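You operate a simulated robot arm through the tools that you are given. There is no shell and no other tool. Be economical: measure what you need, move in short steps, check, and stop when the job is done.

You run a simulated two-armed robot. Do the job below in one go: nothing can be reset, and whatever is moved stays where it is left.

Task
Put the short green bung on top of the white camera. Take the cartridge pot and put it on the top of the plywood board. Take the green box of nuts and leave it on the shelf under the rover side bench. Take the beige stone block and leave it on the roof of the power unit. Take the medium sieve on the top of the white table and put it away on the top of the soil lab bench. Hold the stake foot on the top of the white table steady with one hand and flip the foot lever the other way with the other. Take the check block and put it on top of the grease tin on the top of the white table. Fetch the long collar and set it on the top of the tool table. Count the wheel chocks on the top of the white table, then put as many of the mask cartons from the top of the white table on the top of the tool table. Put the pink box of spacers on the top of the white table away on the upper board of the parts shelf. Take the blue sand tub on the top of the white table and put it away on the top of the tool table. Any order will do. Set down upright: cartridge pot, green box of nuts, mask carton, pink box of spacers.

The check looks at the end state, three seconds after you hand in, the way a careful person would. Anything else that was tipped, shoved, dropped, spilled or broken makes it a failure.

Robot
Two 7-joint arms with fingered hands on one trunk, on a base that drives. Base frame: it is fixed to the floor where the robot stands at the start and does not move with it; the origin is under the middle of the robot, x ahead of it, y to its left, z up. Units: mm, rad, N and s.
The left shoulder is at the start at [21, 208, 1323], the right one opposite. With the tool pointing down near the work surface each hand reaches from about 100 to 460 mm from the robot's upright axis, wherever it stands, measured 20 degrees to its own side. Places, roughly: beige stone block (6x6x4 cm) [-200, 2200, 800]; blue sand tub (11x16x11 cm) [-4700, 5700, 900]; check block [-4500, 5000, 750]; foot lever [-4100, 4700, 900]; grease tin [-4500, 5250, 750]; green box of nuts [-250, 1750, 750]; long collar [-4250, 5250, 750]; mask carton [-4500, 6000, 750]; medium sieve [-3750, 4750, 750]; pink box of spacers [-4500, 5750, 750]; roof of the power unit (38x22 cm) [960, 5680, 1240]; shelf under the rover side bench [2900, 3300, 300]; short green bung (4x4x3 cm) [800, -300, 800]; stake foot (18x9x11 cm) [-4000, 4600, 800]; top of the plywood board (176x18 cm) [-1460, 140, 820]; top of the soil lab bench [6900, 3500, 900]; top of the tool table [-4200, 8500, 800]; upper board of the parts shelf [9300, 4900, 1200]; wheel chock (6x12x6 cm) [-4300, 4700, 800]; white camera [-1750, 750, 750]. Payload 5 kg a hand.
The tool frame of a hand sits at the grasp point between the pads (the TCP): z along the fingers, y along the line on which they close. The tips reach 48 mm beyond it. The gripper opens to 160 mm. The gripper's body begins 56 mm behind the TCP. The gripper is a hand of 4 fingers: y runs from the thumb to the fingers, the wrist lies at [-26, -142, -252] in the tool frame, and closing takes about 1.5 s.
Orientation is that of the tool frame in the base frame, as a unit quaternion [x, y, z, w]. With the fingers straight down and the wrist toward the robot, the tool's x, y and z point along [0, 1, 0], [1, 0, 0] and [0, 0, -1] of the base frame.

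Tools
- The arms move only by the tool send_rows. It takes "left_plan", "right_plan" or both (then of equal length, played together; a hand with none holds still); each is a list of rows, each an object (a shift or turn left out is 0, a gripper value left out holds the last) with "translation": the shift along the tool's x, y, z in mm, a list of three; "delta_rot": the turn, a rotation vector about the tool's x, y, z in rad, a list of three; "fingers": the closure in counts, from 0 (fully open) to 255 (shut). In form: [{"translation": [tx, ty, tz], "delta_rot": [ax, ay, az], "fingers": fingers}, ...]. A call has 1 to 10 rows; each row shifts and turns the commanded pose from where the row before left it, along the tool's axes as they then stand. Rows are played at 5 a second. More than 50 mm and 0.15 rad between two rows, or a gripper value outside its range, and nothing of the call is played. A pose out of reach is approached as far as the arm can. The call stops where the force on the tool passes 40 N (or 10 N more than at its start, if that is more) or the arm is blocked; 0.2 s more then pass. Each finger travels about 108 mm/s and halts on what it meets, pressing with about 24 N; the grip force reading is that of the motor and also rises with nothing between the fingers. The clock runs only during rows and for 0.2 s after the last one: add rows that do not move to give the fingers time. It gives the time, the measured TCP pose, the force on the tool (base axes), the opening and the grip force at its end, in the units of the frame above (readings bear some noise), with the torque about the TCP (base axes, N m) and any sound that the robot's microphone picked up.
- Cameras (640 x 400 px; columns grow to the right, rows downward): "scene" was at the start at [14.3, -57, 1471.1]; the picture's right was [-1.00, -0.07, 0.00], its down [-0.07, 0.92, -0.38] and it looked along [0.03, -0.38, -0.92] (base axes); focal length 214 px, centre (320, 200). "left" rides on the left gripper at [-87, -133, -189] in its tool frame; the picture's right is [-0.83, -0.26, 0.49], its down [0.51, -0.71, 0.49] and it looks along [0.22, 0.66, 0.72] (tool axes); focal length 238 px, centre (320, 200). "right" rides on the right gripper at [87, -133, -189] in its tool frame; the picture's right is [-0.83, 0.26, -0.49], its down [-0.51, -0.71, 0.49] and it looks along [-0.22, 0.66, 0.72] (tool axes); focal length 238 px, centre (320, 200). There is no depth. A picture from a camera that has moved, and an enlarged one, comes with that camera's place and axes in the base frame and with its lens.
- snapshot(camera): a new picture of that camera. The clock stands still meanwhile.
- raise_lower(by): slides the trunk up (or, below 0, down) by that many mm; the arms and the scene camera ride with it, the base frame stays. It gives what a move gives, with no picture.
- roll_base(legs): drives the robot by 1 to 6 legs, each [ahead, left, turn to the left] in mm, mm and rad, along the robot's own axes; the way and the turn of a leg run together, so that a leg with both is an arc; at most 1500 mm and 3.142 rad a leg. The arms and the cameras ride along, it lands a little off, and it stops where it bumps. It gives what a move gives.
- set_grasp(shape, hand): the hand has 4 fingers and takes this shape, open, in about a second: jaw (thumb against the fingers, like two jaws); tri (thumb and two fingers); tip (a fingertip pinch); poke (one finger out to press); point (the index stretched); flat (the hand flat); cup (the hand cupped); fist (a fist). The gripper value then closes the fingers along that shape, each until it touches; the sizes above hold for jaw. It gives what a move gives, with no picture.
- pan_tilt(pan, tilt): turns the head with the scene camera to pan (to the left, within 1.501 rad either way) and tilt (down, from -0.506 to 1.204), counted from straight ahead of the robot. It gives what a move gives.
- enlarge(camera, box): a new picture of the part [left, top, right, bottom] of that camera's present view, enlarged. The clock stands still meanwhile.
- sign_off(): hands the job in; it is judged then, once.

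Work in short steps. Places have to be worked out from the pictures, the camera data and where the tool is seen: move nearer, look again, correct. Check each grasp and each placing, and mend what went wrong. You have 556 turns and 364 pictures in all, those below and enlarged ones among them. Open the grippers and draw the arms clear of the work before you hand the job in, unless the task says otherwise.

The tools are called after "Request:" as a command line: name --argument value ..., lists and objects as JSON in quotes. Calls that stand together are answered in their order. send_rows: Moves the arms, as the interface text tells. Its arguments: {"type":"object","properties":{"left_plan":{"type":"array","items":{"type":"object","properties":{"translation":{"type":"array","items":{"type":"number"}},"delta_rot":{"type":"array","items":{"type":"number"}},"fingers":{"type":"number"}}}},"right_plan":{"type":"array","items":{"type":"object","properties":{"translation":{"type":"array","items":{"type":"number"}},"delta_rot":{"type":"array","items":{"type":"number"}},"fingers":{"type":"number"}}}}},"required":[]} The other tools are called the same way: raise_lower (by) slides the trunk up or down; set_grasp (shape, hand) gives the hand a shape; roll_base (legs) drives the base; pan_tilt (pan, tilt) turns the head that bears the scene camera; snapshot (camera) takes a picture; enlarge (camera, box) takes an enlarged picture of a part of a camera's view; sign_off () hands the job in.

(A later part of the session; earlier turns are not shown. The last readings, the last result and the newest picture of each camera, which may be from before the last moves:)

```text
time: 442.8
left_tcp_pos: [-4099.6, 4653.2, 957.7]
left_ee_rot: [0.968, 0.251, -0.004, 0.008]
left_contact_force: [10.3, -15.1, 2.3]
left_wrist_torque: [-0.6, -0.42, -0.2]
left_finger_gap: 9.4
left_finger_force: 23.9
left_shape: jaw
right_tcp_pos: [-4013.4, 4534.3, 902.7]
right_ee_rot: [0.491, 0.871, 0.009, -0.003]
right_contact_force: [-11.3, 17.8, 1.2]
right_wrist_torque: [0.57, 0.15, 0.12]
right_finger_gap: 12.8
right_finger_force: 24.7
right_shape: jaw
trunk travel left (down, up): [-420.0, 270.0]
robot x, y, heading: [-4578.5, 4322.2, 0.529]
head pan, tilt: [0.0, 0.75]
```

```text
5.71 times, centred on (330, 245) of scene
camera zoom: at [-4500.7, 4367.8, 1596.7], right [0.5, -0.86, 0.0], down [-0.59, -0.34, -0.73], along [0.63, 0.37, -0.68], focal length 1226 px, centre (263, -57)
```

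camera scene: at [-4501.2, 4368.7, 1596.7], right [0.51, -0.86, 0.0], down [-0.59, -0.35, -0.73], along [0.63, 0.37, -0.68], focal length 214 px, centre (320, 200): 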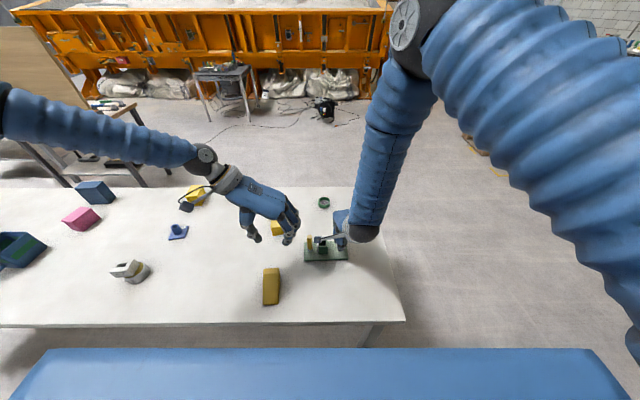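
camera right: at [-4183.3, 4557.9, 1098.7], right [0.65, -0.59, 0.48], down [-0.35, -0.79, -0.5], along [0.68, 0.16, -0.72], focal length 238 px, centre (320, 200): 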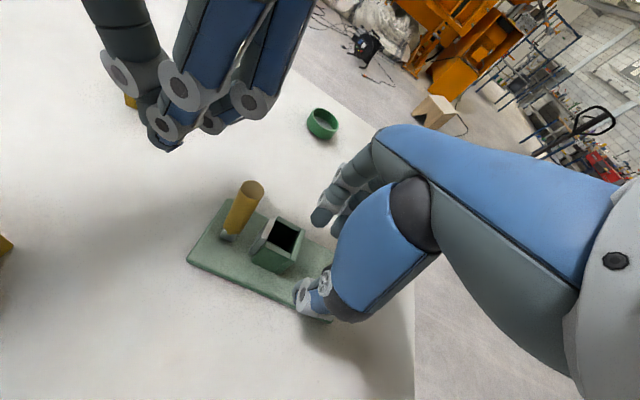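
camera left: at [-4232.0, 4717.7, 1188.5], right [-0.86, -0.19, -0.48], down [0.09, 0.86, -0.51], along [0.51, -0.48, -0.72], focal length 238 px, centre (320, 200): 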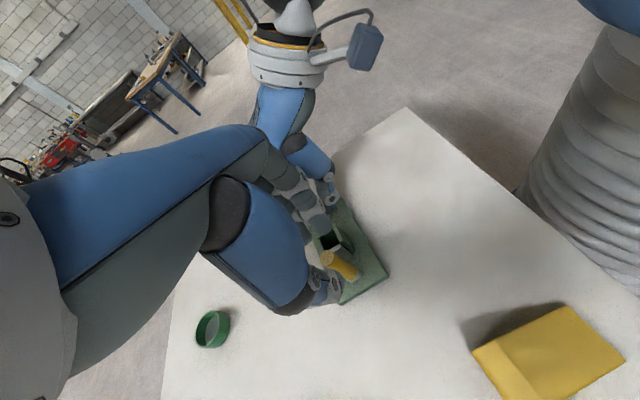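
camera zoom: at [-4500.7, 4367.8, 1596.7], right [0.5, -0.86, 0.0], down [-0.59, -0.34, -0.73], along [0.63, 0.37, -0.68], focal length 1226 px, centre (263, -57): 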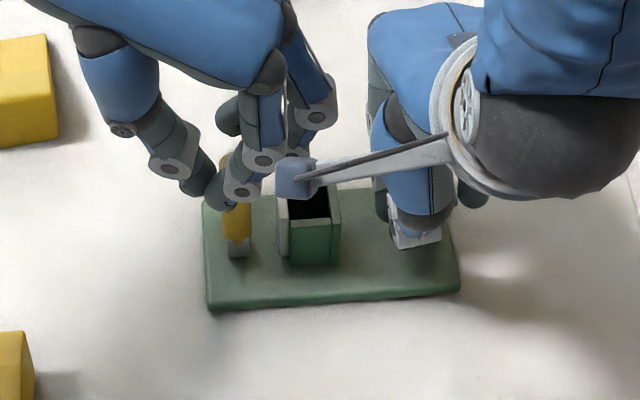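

Forces are balanced between both hands (≈18–20 N) and the lever seems to lean slightly north. Continue.

Request:
send_rows --left_plan '[{"translation": [0, -5, 0]}, {"translation": [0, -5, 0.5]}, {"translation": [0, -5, 1]}, {}]'

Request:
enlarge --camera "scene" --box '[290, 210, 370, 280]'

```text
time: 443.8
left_tcp_pos: [-4103.6, 4665.0, 956.3]
left_ee_rot: [0.967, 0.253, -0.003, 0.009]
left_contact_force: [19.6, -24.1, 15.3]
left_wrist_torque: [-1.42, -1.28, -0.27]
left_finger_gap: 14.1
left_finger_force: 24.6
left_shape: jaw
right_tcp_pos: [-4013.3, 4535.6, 904.3]
right_ee_rot: [0.49, 0.871, 0.009, -0.004]
right_contact_force: [-16.5, 25.3, 4.0]
right_wrist_torque: [0.85, 0.29, 0.14]
right_finger_gap: 12.9
right_finger_force: 24.0
right_shape: jaw
trunk travel left (down, up): [-420.0, 270.0]
robot x, y, heading: [-4586.7, 4321.3, 0.53]
head pan, tilt: [0.0, 0.75]
```

```text
5.71 times, centred on (330, 245) of scene
camera zoom: at [-4501.1, 4367.3, 1596.8], right [0.5, -0.86, 0.0], down [-0.59, -0.34, -0.73], along [0.63, 0.37, -0.68], focal length 1226 px, centre (263, -57)
```

zoom: 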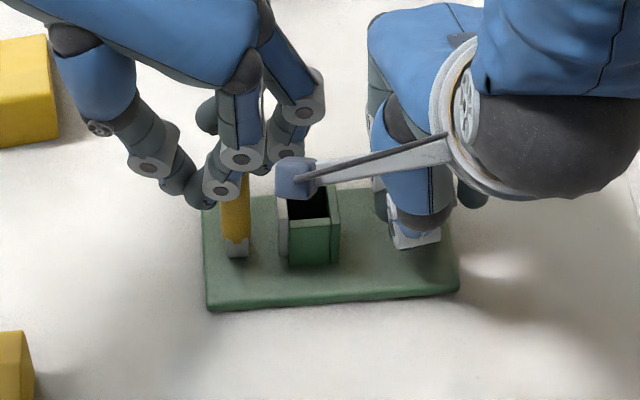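

At ~31 N it does not go north: that's the stop side. Now move back and push south with the handle held.

Request:
send_rows --left_plan '[{"translation": [0, 8, 0]}, {"translation": [0, 8, 0]}, {"translation": [0, 8, 0]}, {"translation": [0, 6, 0]}, {"translation": [0, 5, 0]}, {"translation": [0, 5, 0]}, {}]'

Request:
enlarge --camera "scene" --box '[290, 210, 370, 280]'

```text
time: 445.4
left_tcp_pos: [-4088.3, 4631.3, 954.7]
left_ee_rot: [0.967, 0.253, -0.005, 0.008]
left_contact_force: [0.5, -2.6, -2.7]
left_wrist_torque: [-0.05, -0.02, -0.12]
left_finger_gap: 7.9
left_finger_force: 24.1
left_shape: jaw
right_tcp_pos: [-4011.4, 4534.4, 904.0]
right_ee_rot: [0.491, 0.871, 0.009, -0.003]
right_contact_force: [-0.2, 2.7, 0.6]
right_wrist_torque: [0.07, -0.03, 0.02]
right_finger_gap: 10.5
right_finger_force: 23.7
right_shape: jaw
trunk travel left (down, up): [-420.0, 270.0]
robot x, y, heading: [-4581.5, 4320.9, 0.53]
head pan, tilt: [0.0, 0.75]
```

```text
5.71 times, centred on (330, 245) of scene
camera zoom: at [-4500.3, 4368.0, 1596.6], right [0.5, -0.86, 0.0], down [-0.59, -0.34, -0.73], along [0.63, 0.37, -0.68], focal length 1226 px, centre (263, -57)
```

zoom: 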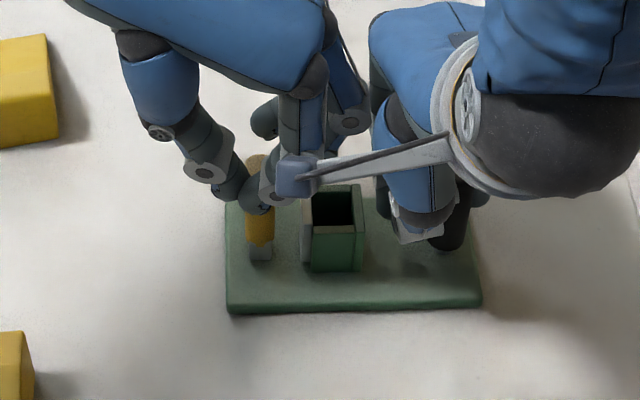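

The handle slides out sideways because my right hand closes across the plate. I regrip it with the right hand yawed −90°, closing along the plate.

Request:
send_rows --right_plan '[{"fingers": 150}, {}, {}, {"translation": [0, 0, -40]}, {"translation": [0, 0, -40]}, {"delta_rot": [0, 0, -0.15]}, {"delta_rot": [0, 0, -0.15]}, {"delta_rot": [0, 0, -0.15]}, {"delta_rot": [0, 0, -0.15]}, {"delta_rot": [0, 0, -0.15]}]' --left_plan '[{"fingers": 195}, {}, {}, {}, {}, {}, {}, {}, {}, {}]'

Request:
send_rows --right_plan '[{"delta_rot": [0, 0, -0.15]}, {"delta_rot": [0, 0, -0.15]}, {"delta_rot": [0, 0, -0.15]}, {"delta_rot": [0, 0, -0.15]}, {"delta_rot": [0, 0, -0.15]}, {"delta_rot": [0, 0, -0.07]}, {}]'

Request:
snapshot --camera "right"

Request:
enlarge --camera "scene" --box '[240, 170, 400, 290]'

```text
time: 447.7
left_tcp_pos: [-4093.5, 4630.3, 953.1]
left_ee_rot: [0.969, 0.248, -0.01, 0.007]
left_contact_force: [-18.5, 5.9, 6.7]
left_wrist_torque: [-0.45, -1.25, -0.23]
left_finger_gap: 37.3
left_finger_force: 0.0
left_shape: jaw
right_tcp_pos: [-4002.6, 4528.1, 982.8]
right_ee_rot: [0.154, 0.988, 0.01, 0.002]
right_contact_force: [20.0, -6.1, -6.6]
right_wrist_torque: [-0.43, 0.06, -1.3]
right_finger_gap: 65.3
right_finger_force: 0.0
right_shape: jaw
trunk travel left (down, up): [-420.0, 270.0]
robot x, y, heading: [-4581.6, 4319.7, 0.525]
head pan, tilt: [0.0, 0.75]
stopped in row 10 (left hand): the force on the tool passed its limit at 45 N (the readings are from after the stop); the commanded pose is now the measured one
```

```text
time: 448.1
left_tcp_pos: [-4095.6, 4628.6, 951.3]
left_ee_rot: [0.969, 0.245, -0.013, 0.005]
left_contact_force: [-18.6, 4.2, 5.4]
left_wrist_torque: [-0.31, -1.07, -0.32]
left_finger_gap: 37.4
left_finger_force: 0.0
left_shape: jaw
right_tcp_pos: [-3998.2, 4526.7, 982.9]
right_ee_rot: [0.09, 0.996, 0.009, 0.005]
right_contact_force: [19.9, -6.0, -5.8]
right_wrist_torque: [-0.2, 0.17, -1.26]
right_finger_gap: 65.3
right_finger_force: 0.0
right_shape: jaw
trunk travel left (down, up): [-420.0, 270.0]
robot x, y, heading: [-4582.5, 4323.0, 0.526]
head pan, tilt: [0.0, 0.75]
stopped in row 2 (left hand): the force on the tool passed its limit at 44 N (the readings are from after the stop); the commanded pose is now the measured one
```

```text
199 pictures are left
camera right: at [-4107.9, 4409.5, 1168.0], right [0.86, 0.1, 0.5], down [0.38, -0.78, -0.5], along [0.34, 0.62, -0.71], focal length 238 px, centre (320, 200)
```

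right: 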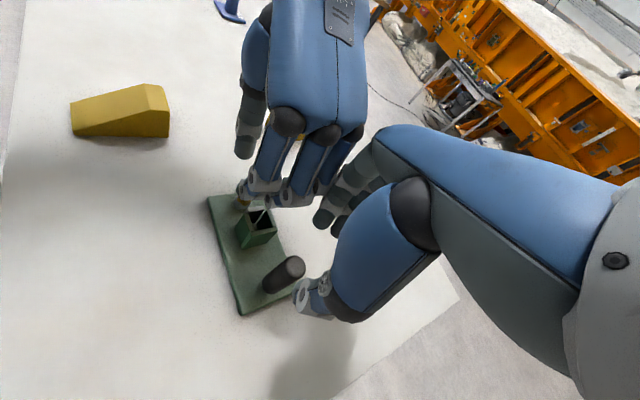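

```text
3.33 times, centred on (320, 230) of scene
camera zoom: at [-4498.3, 4365.7, 1596.6], right [0.5, -0.86, 0.0], down [-0.59, -0.34, -0.73], along [0.63, 0.37, -0.68], focal length 715 px, centre (320, 100)
```

zoom: 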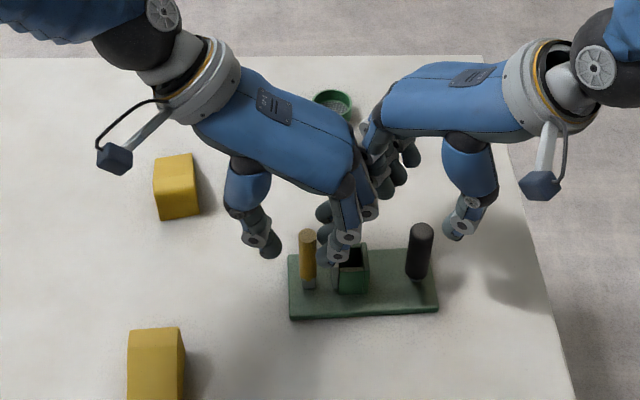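

Hands touch. Move the right hand away south, finish its yaw, then view.

Request:
send_rows --right_plan '[{"translation": [0, -45, 0]}, {"translation": [0, -45, 0]}, {"delta_rot": [0, 0, -0.14]}, {"delta_rot": [0, 0, -0.14]}, {"delta_rot": [0, 0, -0.14]}, {"delta_rot": [0, 0, -0.14]}, {"delta_rot": [0, 0, -0.14]}, {}]'

Request:
snapshot --camera "right"

Request:
enlarge --camera "scene" --box '[240, 170, 400, 290]'

```text
time: 449.9
left_tcp_pos: [-4095.2, 4630.7, 953.1]
left_ee_rot: [0.969, 0.249, -0.011, 0.006]
left_contact_force: [0.1, -0.6, 0.0]
left_wrist_torque: [0.0, 0.0, -0.03]
left_finger_gap: 37.4
left_finger_force: 0.0
left_shape: jaw
right_tcp_pos: [-4018.7, 4442.1, 982.3]
right_ee_rot: [-0.259, 0.966, 0.008, 0.007]
right_contact_force: [0.7, -0.4, 1.1]
right_wrist_torque: [-0.01, 0.0, -0.02]
right_finger_gap: 65.9
right_finger_force: 0.0
right_shape: jaw
trunk travel left (down, up): [-420.0, 270.0]
robot x, y, heading: [-4576.2, 4323.0, 0.531]
head pan, tilt: [0.0, 0.75]
```

```text
197 pictures are left
camera right: at [-4028.3, 4280.6, 1167.8], right [0.59, 0.63, 0.5], down [0.8, -0.35, -0.49], along [-0.13, 0.69, -0.71], focal length 238 px, centre (320, 200)
```

right: 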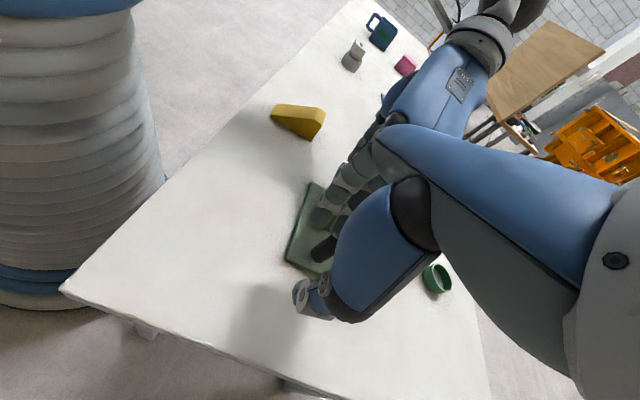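

```text
3.33 times, centred on (320, 230) of scene
camera zoom: at [-4501.0, 4367.8, 1596.7], right [0.51, -0.86, 0.0], down [-0.59, -0.34, -0.73], along [0.63, 0.37, -0.68], focal length 715 px, centre (320, 100)
```

zoom: 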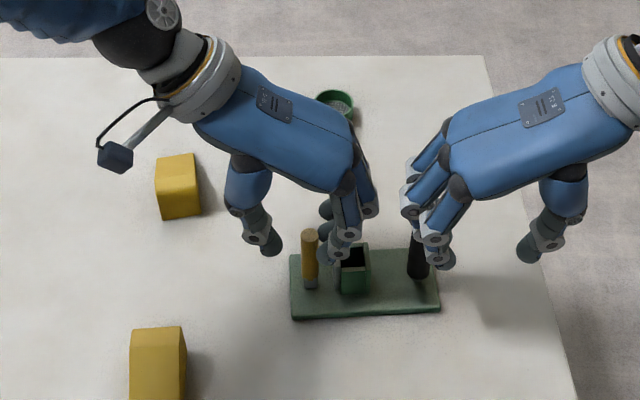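

Raise the right hand, move over the handle (x −41, y +63), narrow the gap, then check.

Request:
send_rows --right_plan '[{"translation": [0, 0, -40], "fingers": 180}, {"translation": [-20, 0, 0]}, {"translation": [-21, 20, 0]}, {"translation": [0, 22, 0]}, {"translation": [0, 21, 0]}, {}]'

Request:
snapshot --camera "right"

Request:
enlarge --camera "scene" --box '[240, 170, 400, 290]'

```text
time: 451.3
left_tcp_pos: [-4098.5, 4632.4, 950.7]
left_ee_rot: [0.969, 0.246, -0.013, 0.004]
left_contact_force: [-30.4, 16.5, -10.3]
left_wrist_torque: [-1.19, -2.33, -0.31]
left_finger_gap: 37.3
left_finger_force: 0.0
left_shape: jaw
right_tcp_pos: [-4010.8, 4516.1, 1025.2]
right_ee_rot: [-0.256, 0.966, 0.008, 0.011]
right_contact_force: [30.1, -18.1, 11.2]
right_wrist_torque: [1.15, 0.88, -1.81]
right_finger_gap: 43.1
right_finger_force: 0.1
right_shape: jaw
trunk travel left (down, up): [-420.0, 270.0]
robot x, y, heading: [-4577.3, 4318.7, 0.531]
head pan, tilt: [0.0, 0.75]
```

```text
195 pictures are left
camera right: at [-4022.9, 4354.4, 1209.2], right [0.59, 0.63, 0.51], down [0.8, -0.35, -0.49], along [-0.13, 0.69, -0.71], focal length 238 px, centre (320, 200)
```

right: 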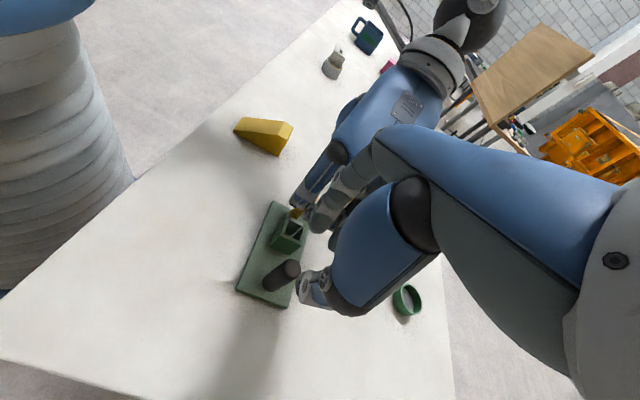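

```text
3.33 times, centred on (320, 230) of scene
camera zoom: at [-4500.8, 4367.0, 1596.7], right [0.51, -0.86, 0.0], down [-0.59, -0.34, -0.73], along [0.63, 0.37, -0.68], focal length 715 px, centre (320, 100)
```

zoom: 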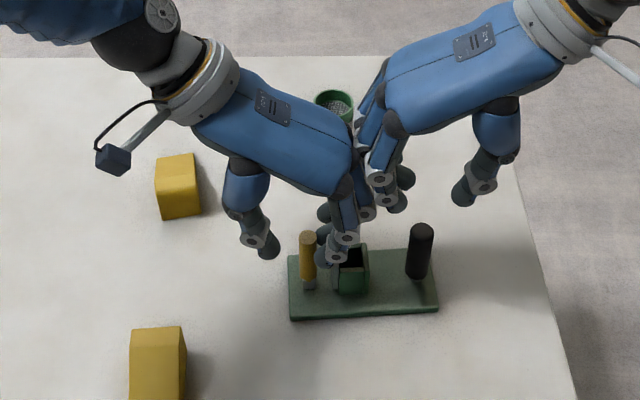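

Hands crowd each other. Retract the left hand up and north first, then grip the handle with the right.

Request:
send_rows --left_plan '[{"translation": [0, 0, -25]}, {"translation": [0, 0, -35]}, {"translation": [0, -30, -30]}, {"translation": [0, -40, 0]}, {"translation": [0, -40, 0]}, {}, {}]' --right_plan '[{}, {}, {}, {}, {}, {"translation": [0, 8, 0]}, {}]'

Request:
snapshot --camera "right"

Request:
enlarge --camera "scene" --box '[240, 170, 400, 290]'

```text
time: 451.6
left_tcp_pos: [-4101.7, 4634.2, 958.2]
left_ee_rot: [0.969, 0.247, -0.016, 0.003]
left_contact_force: [-10.2, 8.7, -0.7]
left_wrist_torque: [-0.8, -1.03, 0.2]
left_finger_gap: 37.5
left_finger_force: 0.0
left_shape: jaw
right_tcp_pos: [-4009.6, 4516.9, 1026.5]
right_ee_rot: [-0.257, 0.966, 0.009, 0.011]
right_contact_force: [11.3, -9.6, 0.4]
right_wrist_torque: [0.23, 0.21, -0.65]
right_finger_gap: 45.0
right_finger_force: 0.1
right_shape: jaw
trunk travel left (down, up): [-420.0, 270.0]
robot x, y, heading: [-4581.8, 4320.8, 0.533]
head pan, tilt: [0.0, 0.75]
stopped in row 1 (left hand): the force on the tool passed its limit at 49 N (the readings are from after the stop); the commanded pose is now the measured one
```

```text
193 pictures are left
camera right: at [-4022.4, 4355.3, 1210.6], right [0.59, 0.63, 0.51], down [0.8, -0.35, -0.49], along [-0.12, 0.69, -0.71], focal length 238 px, centre (320, 200)
```

right: 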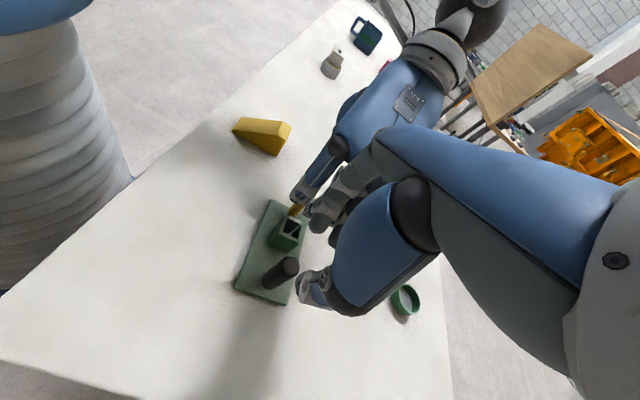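

```text
3.33 times, centred on (320, 230) of scene
camera zoom: at [-4501.3, 4367.9, 1596.7], right [0.51, -0.86, 0.0], down [-0.59, -0.34, -0.73], along [0.63, 0.37, -0.68], focal length 715 px, centre (320, 100)
```

zoom: 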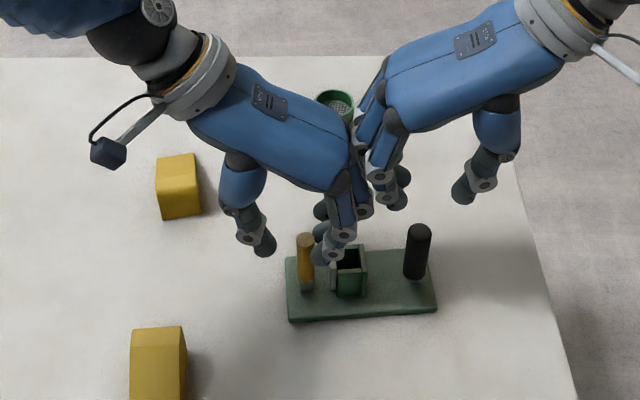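

Separate them: right hand south 40 first, then left up and north.

Request:
send_rows --right_plan '[{"translation": [0, -25, 0]}, {"translation": [0, -25, 0]}, {}, {}, {}, {}, {}]' --left_plan '[{}, {}, {"translation": [0, 0, -30]}, {"translation": [0, 0, -40]}, {"translation": [0, -35, -10]}, {"translation": [0, -45, 0]}, {"translation": [0, -40, 0]}]'

Request:
enlarge --camera "scene" --box '[240, 170, 400, 290]'

```text
time: 453.2
left_tcp_pos: [-4155.0, 4741.0, 1040.3]
left_ee_rot: [0.969, 0.246, -0.015, 0.005]
left_contact_force: [0.0, -0.4, 0.8]
left_wrist_torque: [-0.01, -0.03, -0.05]
left_finger_gap: 37.3
left_finger_force: 0.0
left_shape: jaw
right_tcp_pos: [-3987.2, 4475.7, 1025.3]
right_ee_rot: [-0.257, 0.966, 0.009, 0.011]
right_contact_force: [-1.1, 0.2, 1.1]
right_wrist_torque: [-0.05, -0.07, 0.0]
right_finger_gap: 47.2
right_finger_force: 0.0
right_shape: jaw
trunk travel left (down, up): [-420.0, 270.0]
robot x, y, heading: [-4586.7, 4321.9, 0.531]
head pan, tilt: [0.0, 0.75]
```

```text
3.33 times, centred on (320, 230) of scene
camera zoom: at [-4501.6, 4369.0, 1596.7], right [0.5, -0.86, 0.0], down [-0.59, -0.34, -0.73], along [0.63, 0.37, -0.68], focal length 715 px, centre (320, 100)
```

zoom: 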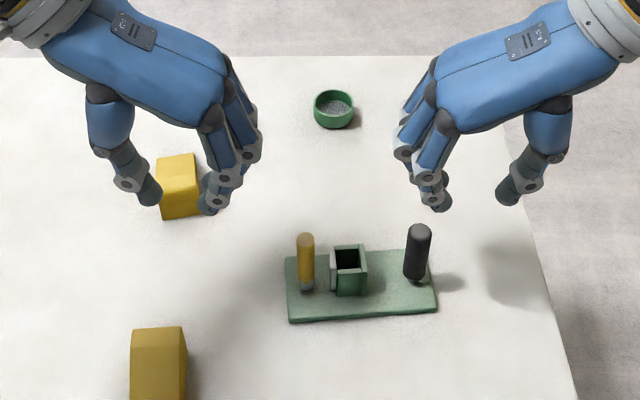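

Clear view; zoom in on the foot.

Request:
enlarge --camera "scene" --box '[305, 220, 355, 258]'

Request:
enlarge --camera "left" --box '[300, 150, 420, 270]'

Request:
enlarge --camera "right" --box '[220, 170, 340, 300]'

```text
10.53 times, centred on (330, 239) of scene
camera zoom: at [-4501.6, 4369.0, 1596.7], right [0.5, -0.86, 0.0], down [-0.59, -0.34, -0.73], along [0.63, 0.37, -0.68], focal length 2258 px, centre (215, -210)
```

zoom: 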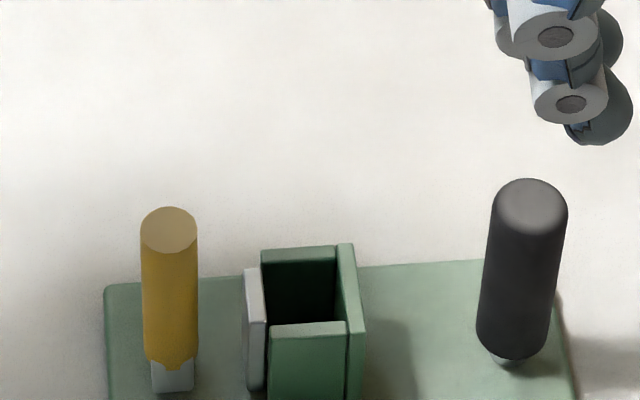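

```text
3.33 times, centred on (360, 210) of left
camera zoom: at [-4290.3, 4819.5, 1232.5], right [-0.87, -0.18, -0.46], down [0.09, 0.86, -0.51], along [0.48, -0.48, -0.73], focal length 794 px, centre (187, 167)
```

zoom: 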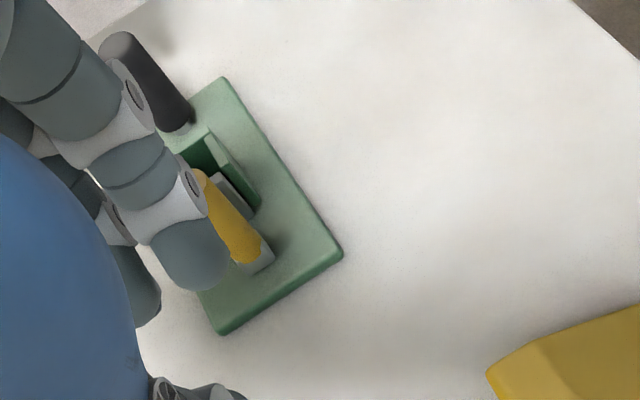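

```text
3.08 times, centred on (280, 235) of right
camera zoom: at [-3999.5, 4313.5, 1210.8], right [0.59, 0.63, 0.51], down [0.8, -0.35, -0.49], along [-0.13, 0.69, -0.71], focal length 733 px, centre (443, 92)
```

zoom: 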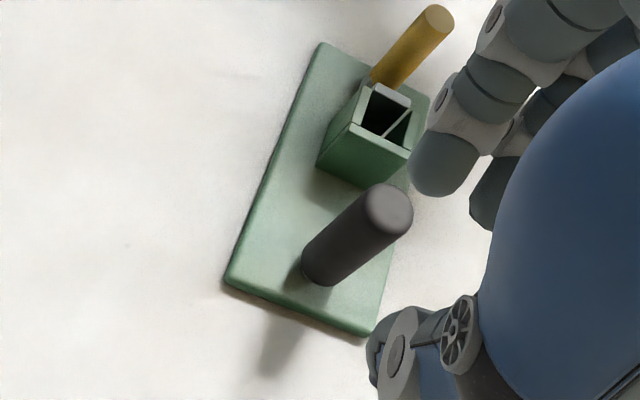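

Now grip the handle with the right hand (x +8, y +46, then down 118).

Request:
send_rows --right_plan '[{"translation": [8, 23, 0]}, {"translation": [0, 23, 0]}, {"translation": [0, 0, 30]}, {"translation": [0, 0, 30]}, {}]'

Request:
enlarge --camera "right" --box '[220, 170, 420, 330]'

Request:
enlarge --camera "scene" --box '[280, 190, 380, 270]'

```text
time: 454.4
left_tcp_pos: [-4155.7, 4739.9, 1040.1]
left_ee_rot: [0.969, 0.247, -0.017, 0.004]
left_contact_force: [-0.8, -0.7, 0.4]
left_wrist_torque: [0.03, -0.05, -0.02]
left_finger_gap: 37.4
left_finger_force: 0.1
left_shape: jaw
right_tcp_pos: [-4017.1, 4511.6, 966.5]
right_ee_rot: [-0.258, 0.966, 0.01, 0.009]
right_contact_force: [-0.1, 0.1, -0.3]
right_wrist_torque: [0.0, 0.0, 0.02]
right_finger_gap: 47.3
right_finger_force: 0.0
right_shape: jaw
trunk travel left (down, up): [-420.0, 270.0]
robot x, y, heading: [-4578.2, 4321.5, 0.53]
head pan, tilt: [0.0, 0.75]
```

```text
2.50 times, centred on (320, 250) of right
camera zoom: at [-4028.4, 4350.3, 1150.1], right [0.59, 0.63, 0.51], down [0.8, -0.35, -0.49], along [-0.13, 0.69, -0.71], focal length 596 px, centre (320, 75)
```

zoom: 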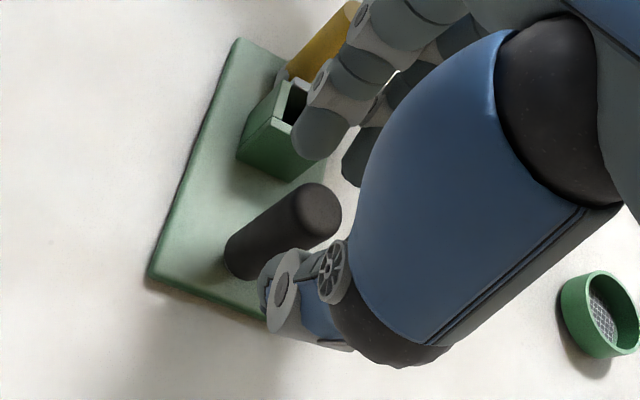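

```text
5.00 times, centred on (330, 230) of scene
camera zoom: at [-4501.0, 4367.6, 1596.8], right [0.51, -0.86, 0.0], down [-0.59, -0.34, -0.73], along [0.63, 0.37, -0.68], focal length 1072 px, centre (270, 50)
```

zoom: 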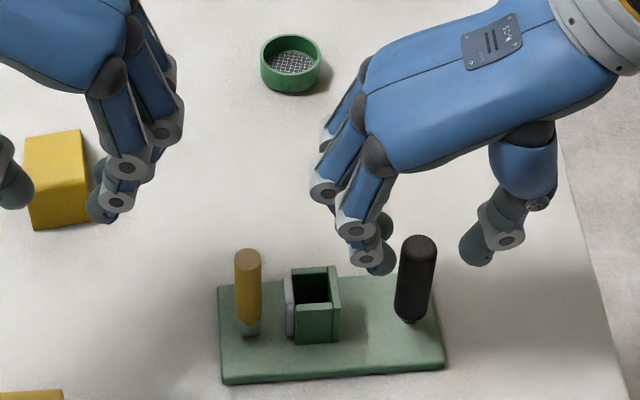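

Shift 12 mm south, 3 west, descend and close on the handle.

Request:
send_rows --right_plan '[{"translation": [4, -12, 0]}, {"translation": [0, 0, 30]}, {"translation": [0, 0, 30]}, {"fingers": 255}, {}, {}, {}]'

Request:
enlarge --camera "right" --box '[220, 170, 420, 330]'

Request:
enlarge --camera "scene" --box '[280, 190, 380, 270]'

```text
time: 456.0
left_tcp_pos: [-4155.0, 4741.0, 1039.6]
left_ee_rot: [0.969, 0.247, -0.016, 0.004]
left_contact_force: [0.6, 0.0, -0.8]
left_wrist_torque: [0.0, 0.02, 0.01]
left_finger_gap: 37.5
left_finger_force: 0.1
left_shape: jaw
right_tcp_pos: [-4011.9, 4501.1, 905.7]
right_ee_rot: [-0.257, 0.966, 0.009, 0.009]
right_contact_force: [0.7, -0.8, 0.9]
right_wrist_torque: [0.04, -0.01, 0.01]
right_finger_gap: 17.3
right_finger_force: 24.1
right_shape: jaw
trunk travel left (down, up): [-420.0, 270.0]
robot x, y, heading: [-4579.0, 4317.7, 0.529]
head pan, tilt: [0.0, 0.75]
```

```text
2.50 times, centred on (320, 250) of right
camera zoom: at [-4024.0, 4338.5, 1090.6], right [0.59, 0.63, 0.51], down [0.8, -0.35, -0.49], along [-0.13, 0.69, -0.71], focal length 596 px, centre (320, 75)
```

zoom: 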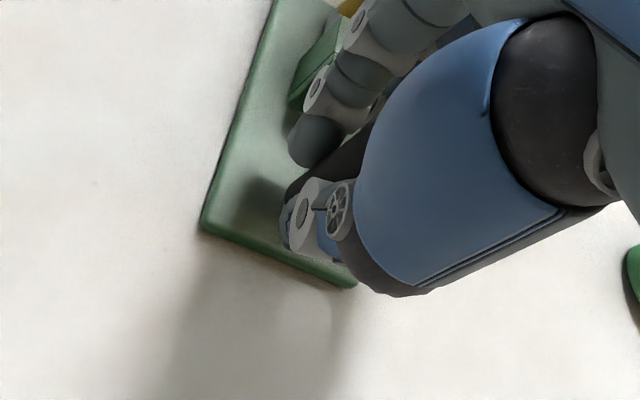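

```text
5.00 times, centred on (330, 230) of scene
camera zoom: at [-4500.4, 4368.0, 1596.6], right [0.51, -0.86, 0.0], down [-0.59, -0.34, -0.73], along [0.63, 0.37, -0.68], focal length 1072 px, centre (270, 50)
```

zoom: 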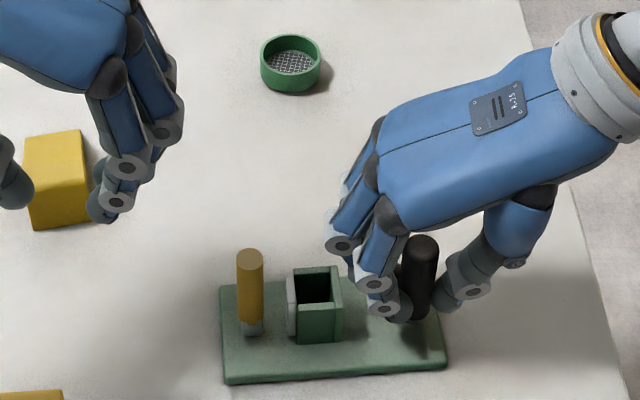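

Good N–S grip on the handle. Now bring the closed left fingers down on the lever's north side.

Request:
send_rows --left_plan '[{"translation": [4.5, 40, 0], "fingers": 255}, {"translation": [0, 45, 0]}, {"translation": [0, 0, 35]}, {"translation": [0, 0, 35]}, {"translation": [0, 0, 30]}, {}]'

Request:
enlarge --camera "scene" --box '[280, 190, 380, 270]'

```text
time: 457.4
left_tcp_pos: [-4114.2, 4665.8, 939.1]
left_ee_rot: [0.969, 0.247, -0.015, 0.005]
left_contact_force: [-0.4, 0.5, 0.8]
left_wrist_torque: [0.06, -0.01, 0.04]
left_finger_gap: 0.0
left_finger_force: 23.8
left_shape: jaw
right_tcp_pos: [-4012.2, 4499.9, 907.2]
right_ee_rot: [-0.257, 0.966, 0.009, 0.009]
right_contact_force: [-0.7, -0.5, -0.8]
right_wrist_torque: [-0.01, 0.02, 0.02]
right_finger_gap: 17.1
right_finger_force: 23.8
right_shape: jaw
trunk travel left (down, up): [-420.0, 270.0]
robot x, y, heading: [-4582.5, 4320.2, 0.532]
head pan, tilt: [0.0, 0.75]
```

```text
5.00 times, centred on (330, 230) of scene
camera zoom: at [-4500.8, 4367.6, 1596.7], right [0.51, -0.86, 0.0], down [-0.59, -0.34, -0.73], along [0.63, 0.37, -0.68], focal length 1072 px, centre (270, 50)
```

zoom: 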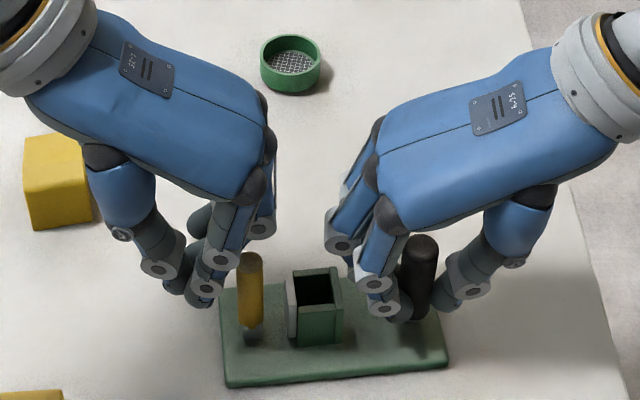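

Push south in 5 mm steps.

Request:
send_rows --left_plan '[{"translation": [0, 10, 0]}, {"translation": [0, 6, 0]}, {"translation": [0, 5, 0]}, {"translation": [0, 5, 0]}, {"translation": [0, 5, 0]}, {"translation": [0, 5, 0]}, {}]'

Request:
enlarge --camera "scene" --box '[280, 190, 380, 270]'

```text
time: 458.6
left_tcp_pos: [-4104.4, 4644.9, 937.5]
left_ee_rot: [0.969, 0.248, -0.018, 0.002]
left_contact_force: [-13.6, 17.6, 7.8]
left_wrist_torque: [0.01, 0.08, -0.19]
left_finger_gap: 0.0
left_finger_force: 23.9
left_shape: jaw
right_tcp_pos: [-4010.3, 4498.4, 905.5]
right_ee_rot: [-0.256, 0.967, 0.008, 0.011]
right_contact_force: [6.2, -19.6, 10.4]
right_wrist_torque: [-0.56, -0.21, -0.08]
right_finger_gap: 15.8
right_finger_force: 24.2
right_shape: jaw
trunk travel left (down, up): [-420.0, 270.0]
robot x, y, heading: [-4583.2, 4319.6, 0.531]
head pan, tilt: [0.0, 0.75]
stopped in row 5 (left hand): the force on the tool passed its limit at 42 N (the readings are from after the stop); the commanded pose is now the measured one
```

```text
5.00 times, centred on (330, 230) of scene
camera zoom: at [-4502.3, 4367.4, 1596.9], right [0.51, -0.86, 0.0], down [-0.59, -0.34, -0.73], along [0.63, 0.37, -0.68], focal length 1072 px, centre (270, 50)
```

zoom: 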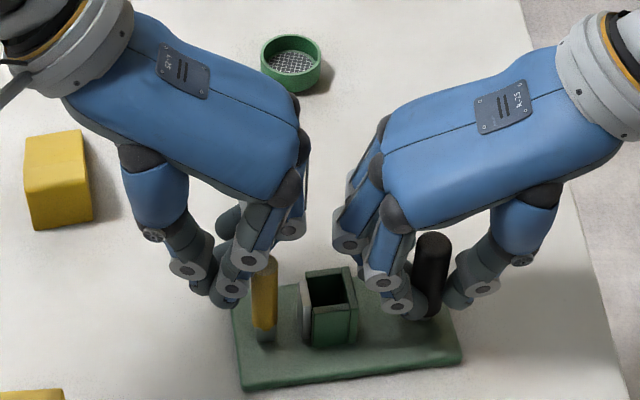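

No movement at ~40 N either way along the plate, so the lever must swing across it (east–west). Then the foot must be held against turning: I'll grip the square socket with the right hand closing across. First retreat both.

Request:
send_rows --left_plan '[{"translation": [0, -15, 0]}, {"translation": [0, -20, -20]}, {"translation": [0, -40, -40]}, {"translation": [0, -40, 0]}, {}, {}, {}, {}, {}, {}]' --right_plan '[{"fingers": 160}, {}, {"translation": [0, 0, -40]}, {"translation": [0, 0, -45]}, {"translation": [0, -20, -30], "delta_rot": [0, 0, 0.15]}, {"delta_rot": [0, 0, 0.15]}, {"delta_rot": [0, 0, 0.15]}, {"delta_rot": [0, 0, 0.15]}, {"delta_rot": [0, 0, 0.15]}, {"delta_rot": [0, 0, 0.15]}]'

Request:
send_rows --right_plan '[{"delta_rot": [0, 0, 0.15]}, {"delta_rot": [0, 0, 0.15]}, {"delta_rot": [0, 0, 0.15]}, {"delta_rot": [0, 0, 0.15]}, {"delta_rot": [0, 0, 0.05]}, {}]'

Request:
snapshot --camera "right"

Request:
enlarge --camera "scene" --box '[280, 190, 380, 270]'

```text
refused: row 3 steps farther than a row can; nothing moved
```

```text
time: 460.0
left_tcp_pos: [-4100.3, 4643.4, 938.7]
left_ee_rot: [0.969, 0.247, -0.016, 0.004]
left_contact_force: [-1.3, 6.7, 1.6]
left_wrist_torque: [0.02, -0.01, 0.05]
left_finger_gap: 0.0
left_finger_force: 24.3
left_shape: jaw
right_tcp_pos: [-4010.9, 4499.6, 906.2]
right_ee_rot: [0.066, 0.998, 0.01, 0.007]
right_contact_force: [2.1, -6.1, -0.1]
right_wrist_torque: [-0.13, -0.01, 0.26]
right_finger_gap: 15.9
right_finger_force: 23.9
right_shape: jaw
trunk travel left (down, up): [-420.0, 270.0]
robot x, y, heading: [-4581.2, 4322.1, 0.529]
head pan, tilt: [0.0, 0.75]
```

```text
181 pictures are left
camera right: at [-4116.6, 4376.0, 1089.6], right [0.85, 0.14, 0.5], down [0.42, -0.76, -0.5], along [0.31, 0.64, -0.7], focal length 238 px, centre (320, 200)
```

right: 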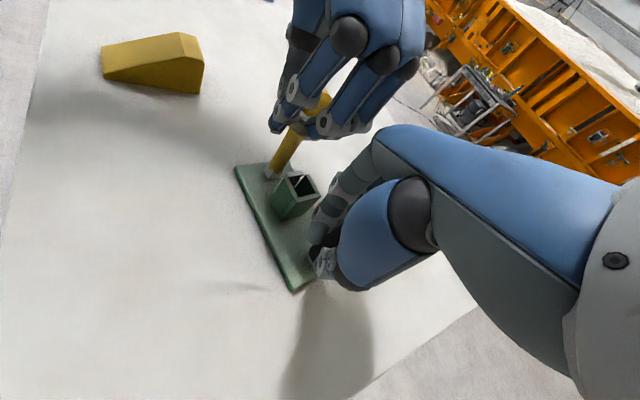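

```text
5.00 times, centred on (330, 230) of scene
camera zoom: at [-4500.6, 4368.2, 1596.6], right [0.51, -0.86, 0.0], down [-0.59, -0.34, -0.73], along [0.63, 0.37, -0.68], focal length 1072 px, centre (270, 50)
```

zoom: 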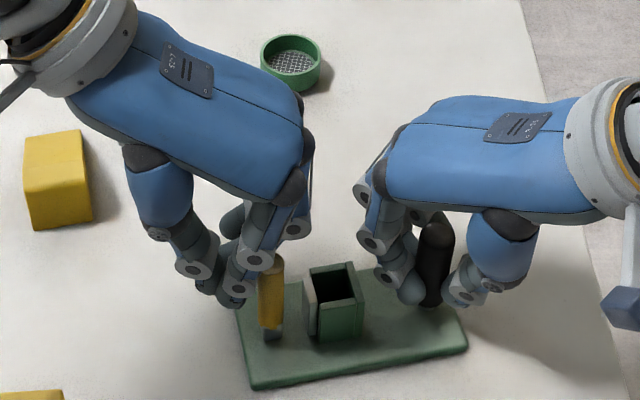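

Continue: left retreats, right opens, rises and completes its yaw.

Request:
send_rows --left_plan '[{"translation": [0, -15, 0]}, {"translation": [0, -20, -20]}, {"translation": [0, -30, -35]}, {"translation": [0, -40, 0]}, {}, {}, {}, {}, {}, {}]' --right_plan '[{"fingers": 160}, {}, {"translation": [0, 0, -40]}, {"translation": [0, 0, -45]}, {"delta_rot": [0, 0, 0.15]}, {"delta_rot": [0, 0, 0.15]}, {"delta_rot": [0, 0, 0.15]}, {"delta_rot": [0, 0, 0.15]}, {"delta_rot": [0, 0, 0.15]}, {"delta_rot": [0, 0, 0.15]}]'

Request:
snapshot --camera "right"

Request:
enlarge --camera "scene" --box '[280, 190, 380, 270]'

```text
time: 462.2
left_tcp_pos: [-4151.0, 4738.2, 993.7]
left_ee_rot: [0.969, 0.248, -0.017, 0.003]
left_contact_force: [0.2, 0.2, -0.2]
left_wrist_torque: [-0.04, -0.02, -0.01]
left_finger_gap: 0.0
left_finger_force: 24.2
left_shape: jaw
right_tcp_pos: [-4011.3, 4497.8, 991.7]
right_ee_rot: [0.495, 0.869, 0.013, 0.002]
right_contact_force: [-0.2, 0.1, -0.8]
right_wrist_torque: [-0.03, 0.01, 0.0]
right_finger_gap: 59.1
right_finger_force: 0.1
right_shape: jaw
trunk travel left (down, up): [-420.0, 270.0]
robot x, y, heading: [-4582.2, 4318.4, 0.53]
head pan, tilt: [0.0, 0.75]
```

```text
179 pictures are left
camera right: at [-4173.5, 4501.1, 1176.6], right [0.64, -0.6, 0.49], down [-0.34, -0.79, -0.51], along [0.69, 0.16, -0.71], focal length 238 px, centre (320, 200)
```

right: 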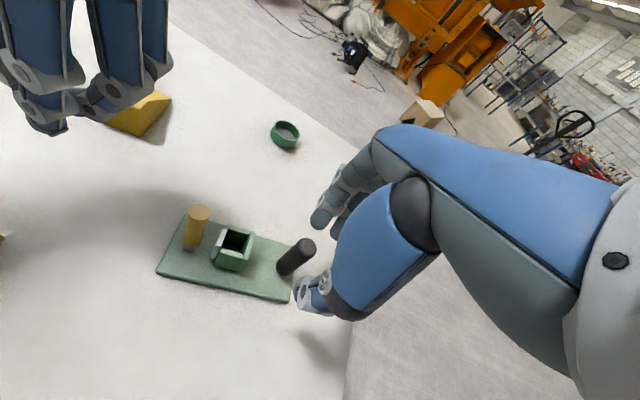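

```text
5.00 times, centred on (330, 230) of scene
camera zoom: at [-4501.6, 4369.0, 1596.7], right [0.51, -0.86, 0.0], down [-0.59, -0.35, -0.73], along [0.63, 0.37, -0.68], focal length 1072 px, centre (270, 50)
```

zoom: 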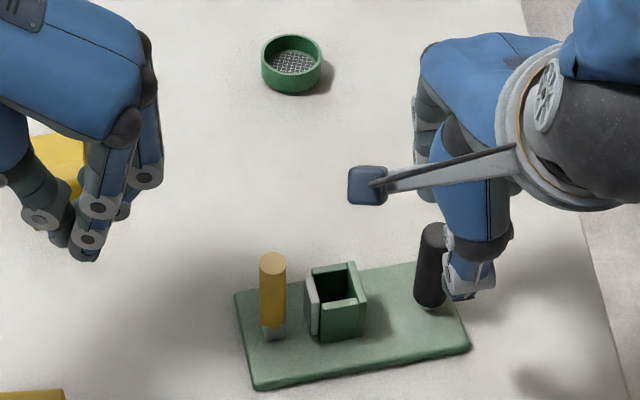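

Move the right hand north over the socket and lower to grip it across.

Request:
send_rows --right_plan '[{"translation": [36, -2, 0]}, {"translation": [36, -3, 0]}, {"translation": [0, 0, 30]}, {"translation": [0, 0, 20]}, {}]'

Request:
enlarge --camera "right" --box '[220, 170, 420, 330]'

Request:
enlarge --camera "scene" --box '[280, 190, 380, 270]'

```text
time: 463.4
left_tcp_pos: [-4151.7, 4736.7, 992.6]
left_ee_rot: [0.969, 0.248, -0.016, 0.003]
left_contact_force: [0.6, 0.3, 0.6]
left_wrist_torque: [0.08, -0.01, -0.01]
left_finger_gap: 0.0
left_finger_force: 23.9
left_shape: jaw
right_tcp_pos: [-4052.5, 4558.2, 942.6]
right_ee_rot: [0.493, 0.87, 0.013, 0.002]
right_contact_force: [0.2, -0.4, 0.4]
right_wrist_torque: [-0.01, 0.02, 0.03]
right_finger_gap: 59.6
right_finger_force: 0.1
right_shape: jaw
trunk travel left (down, up): [-420.0, 270.0]
robot x, y, heading: [-4583.0, 4319.0, 0.532]
head pan, tilt: [0.0, 0.75]
```

```text
2.50 times, centred on (320, 250) of right
camera zoom: at [-4213.0, 4562.1, 1127.6], right [0.64, -0.59, 0.48], down [-0.34, -0.79, -0.51], along [0.69, 0.17, -0.71], focal length 596 px, centre (320, 75)
```

zoom: 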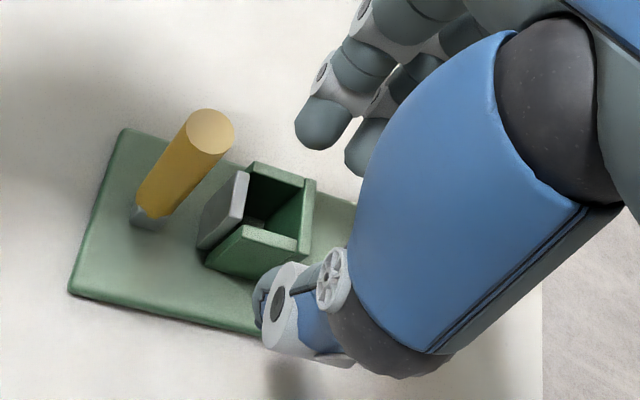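

```text
5.00 times, centred on (330, 230) of scene
camera zoom: at [-4500.8, 4367.7, 1596.7], right [0.51, -0.86, 0.0], down [-0.59, -0.34, -0.73], along [0.63, 0.37, -0.68], focal length 1072 px, centre (270, 50)
```

zoom: 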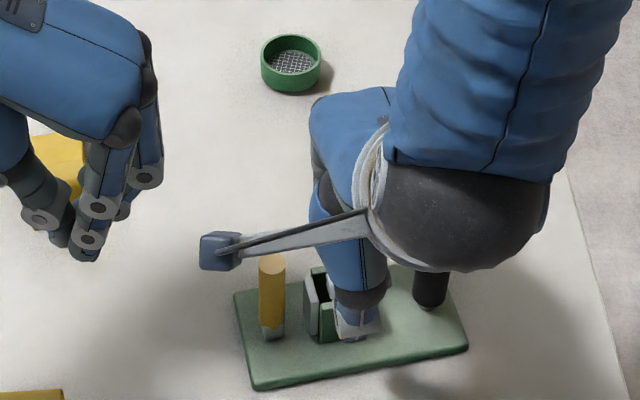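

Aligned as planned. Lower 47 and close on the socket.

Request:
send_rows --right_plan '[{"translation": [4, 0, 20]}, {"translation": [0, 0, 15]}, {"translation": [0, 0, 12]}, {"fingers": 255}, {}, {}, {}]'

Request:
enlarge --camera "scene" --box '[280, 190, 380, 270]'

```text
time: 465.0
left_tcp_pos: [-4152.0, 4737.3, 993.9]
left_ee_rot: [0.969, 0.247, -0.016, 0.003]
left_contact_force: [0.3, -0.1, -0.4]
left_wrist_torque: [-0.02, -0.02, 0.02]
left_finger_gap: 0.1
left_finger_force: 24.1
left_shape: jaw
right_tcp_pos: [-4054.6, 4563.2, 895.0]
right_ee_rot: [0.493, 0.87, 0.013, 0.002]
right_contact_force: [-0.9, -0.6, -0.7]
right_wrist_torque: [0.01, 0.0, -0.01]
right_finger_gap: 35.6
right_finger_force: 24.0
right_shape: jaw
trunk travel left (down, up): [-420.0, 270.0]
robot x, y, heading: [-4583.0, 4321.9, 0.533]
head pan, tilt: [0.0, 0.75]
```

```text
5.00 times, centred on (330, 230) of scene
camera zoom: at [-4500.8, 4368.3, 1596.7], right [0.51, -0.86, 0.0], down [-0.59, -0.35, -0.73], along [0.63, 0.37, -0.68], focal length 1072 px, centre (270, 50)
```

zoom: 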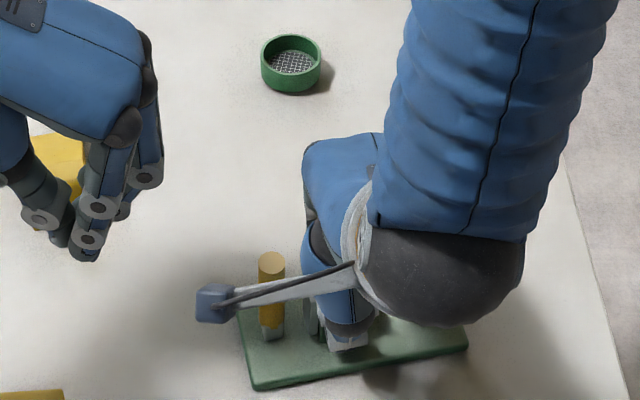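

Socket held firmly. Tilt the left hand again (knuckles north) and bring its closed tips to the lever's east side.

Request:
send_rows --left_plan '[{"delta_rot": [-0.15, 0, 0]}, {"delta_rot": [-0.15, 0, 0]}, {"delta_rot": [-0.15, 0, 0]}, {"translation": [35, 0, 0]}, {"translation": [35, 0, 0]}, {"translation": [0, 36, 17.3]}, {"translation": [0, 36, 17.3]}, {"translation": [0, 36, 17.3]}, {"translation": [0, -10, 20.5]}, {"translation": [0, -10, 20.5]}]'

Request:
enlarge --camera "scene" --box '[280, 190, 380, 270]'

Request:
snapshot --camera "left"

```text
time: 467.2
left_tcp_pos: [-4033.4, 4663.5, 943.4]
left_ee_rot: [0.944, 0.246, 0.039, 0.218]
left_contact_force: [0.9, -0.3, 1.9]
left_wrist_torque: [0.1, 0.09, -0.06]
left_finger_gap: 0.0
left_finger_force: 24.0
left_shape: jaw
right_tcp_pos: [-4053.0, 4562.3, 893.9]
right_ee_rot: [0.493, 0.87, 0.014, 0.002]
right_contact_force: [0.9, 0.9, -0.6]
right_wrist_torque: [0.07, -0.02, 0.05]
right_finger_gap: 35.5
right_finger_force: 23.9
right_shape: jaw
trunk travel left (down, up): [-420.0, 270.0]
robot x, y, heading: [-4583.6, 4320.6, 0.527]
head pan, tilt: [0.0, 0.75]
```

```text
5.00 times, centred on (330, 230) of scene
camera zoom: at [-4500.4, 4367.9, 1596.6], right [0.51, -0.86, 0.0], down [-0.59, -0.34, -0.73], along [0.63, 0.37, -0.68], focal length 1072 px, centre (270, 50)
```

zoom: 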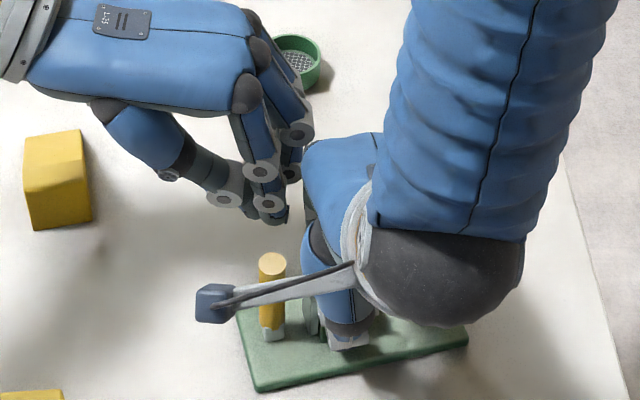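

```text
173 pictures are left
camera left: at [-4202.8, 4800.9, 1061.1], right [-0.76, -0.39, -0.52], down [0.22, 0.61, -0.77], along [0.61, -0.69, -0.37], focal length 238 px, centre (320, 200)
```

left: 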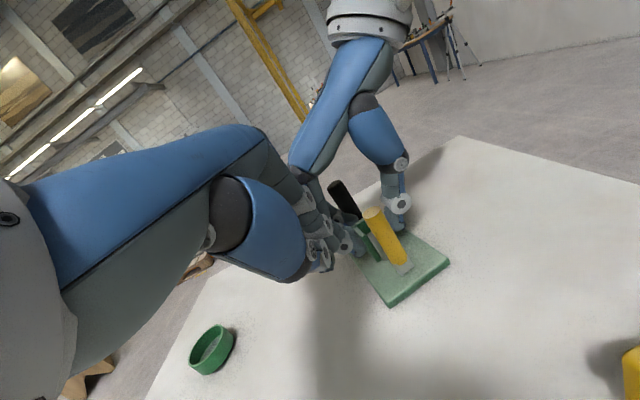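

Push west again, now with the socket held.

Request:
send_rows --left_plan '[{"translation": [-12, 0, 0]}, {"translation": [-12, 0, 0]}, {"translation": [-8, 0, 0]}, {"translation": [-8, 0, 0]}, {"translation": [-8, 0, 0]}, {"translation": [-6, 0, 0]}, {"translation": [-6, 0, 0]}, {}]'

Request:
enlarge --camera "scene" --box '[280, 190, 380, 270]'

```text
time: 468.7
left_tcp_pos: [-4078.7, 4644.8, 946.1]
left_ee_rot: [0.943, 0.251, 0.044, 0.215]
left_contact_force: [0.9, 11.6, -1.2]
left_wrist_torque: [0.0, -0.13, 0.27]
left_finger_gap: 0.1
left_finger_force: 24.2
left_shape: jaw
right_tcp_pos: [-4055.8, 4562.5, 894.0]
right_ee_rot: [0.493, 0.87, 0.011, 0.001]
right_contact_force: [-3.7, -9.3, 10.0]
right_wrist_torque: [0.45, 0.56, -0.16]
right_finger_gap: 34.6
right_finger_force: 23.8
right_shape: jaw
trunk travel left (down, up): [-420.0, 270.0]
robot x, y, heading: [-4580.0, 4324.1, 0.532]
head pan, tilt: [0.0, 0.75]
stopped in row 7 (right hand): the force on the tool passed its limit at 41 N (the readings are from after the stop); the commanded pose is now the measured one
```

```text
5.00 times, centred on (330, 230) of scene
camera zoom: at [-4501.1, 4368.6, 1596.7], right [0.51, -0.86, 0.0], down [-0.59, -0.35, -0.73], along [0.63, 0.37, -0.68], focal length 1072 px, centre (270, 50)
```

zoom: 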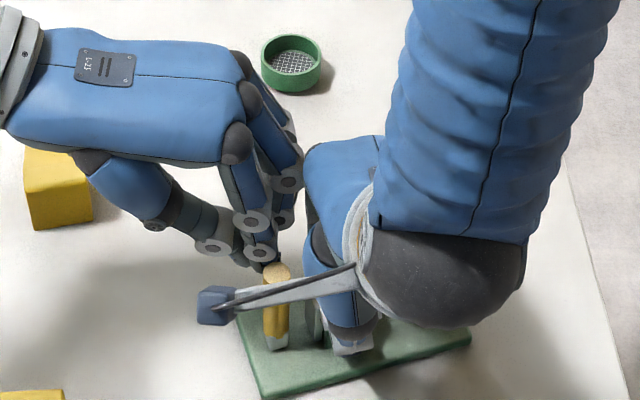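

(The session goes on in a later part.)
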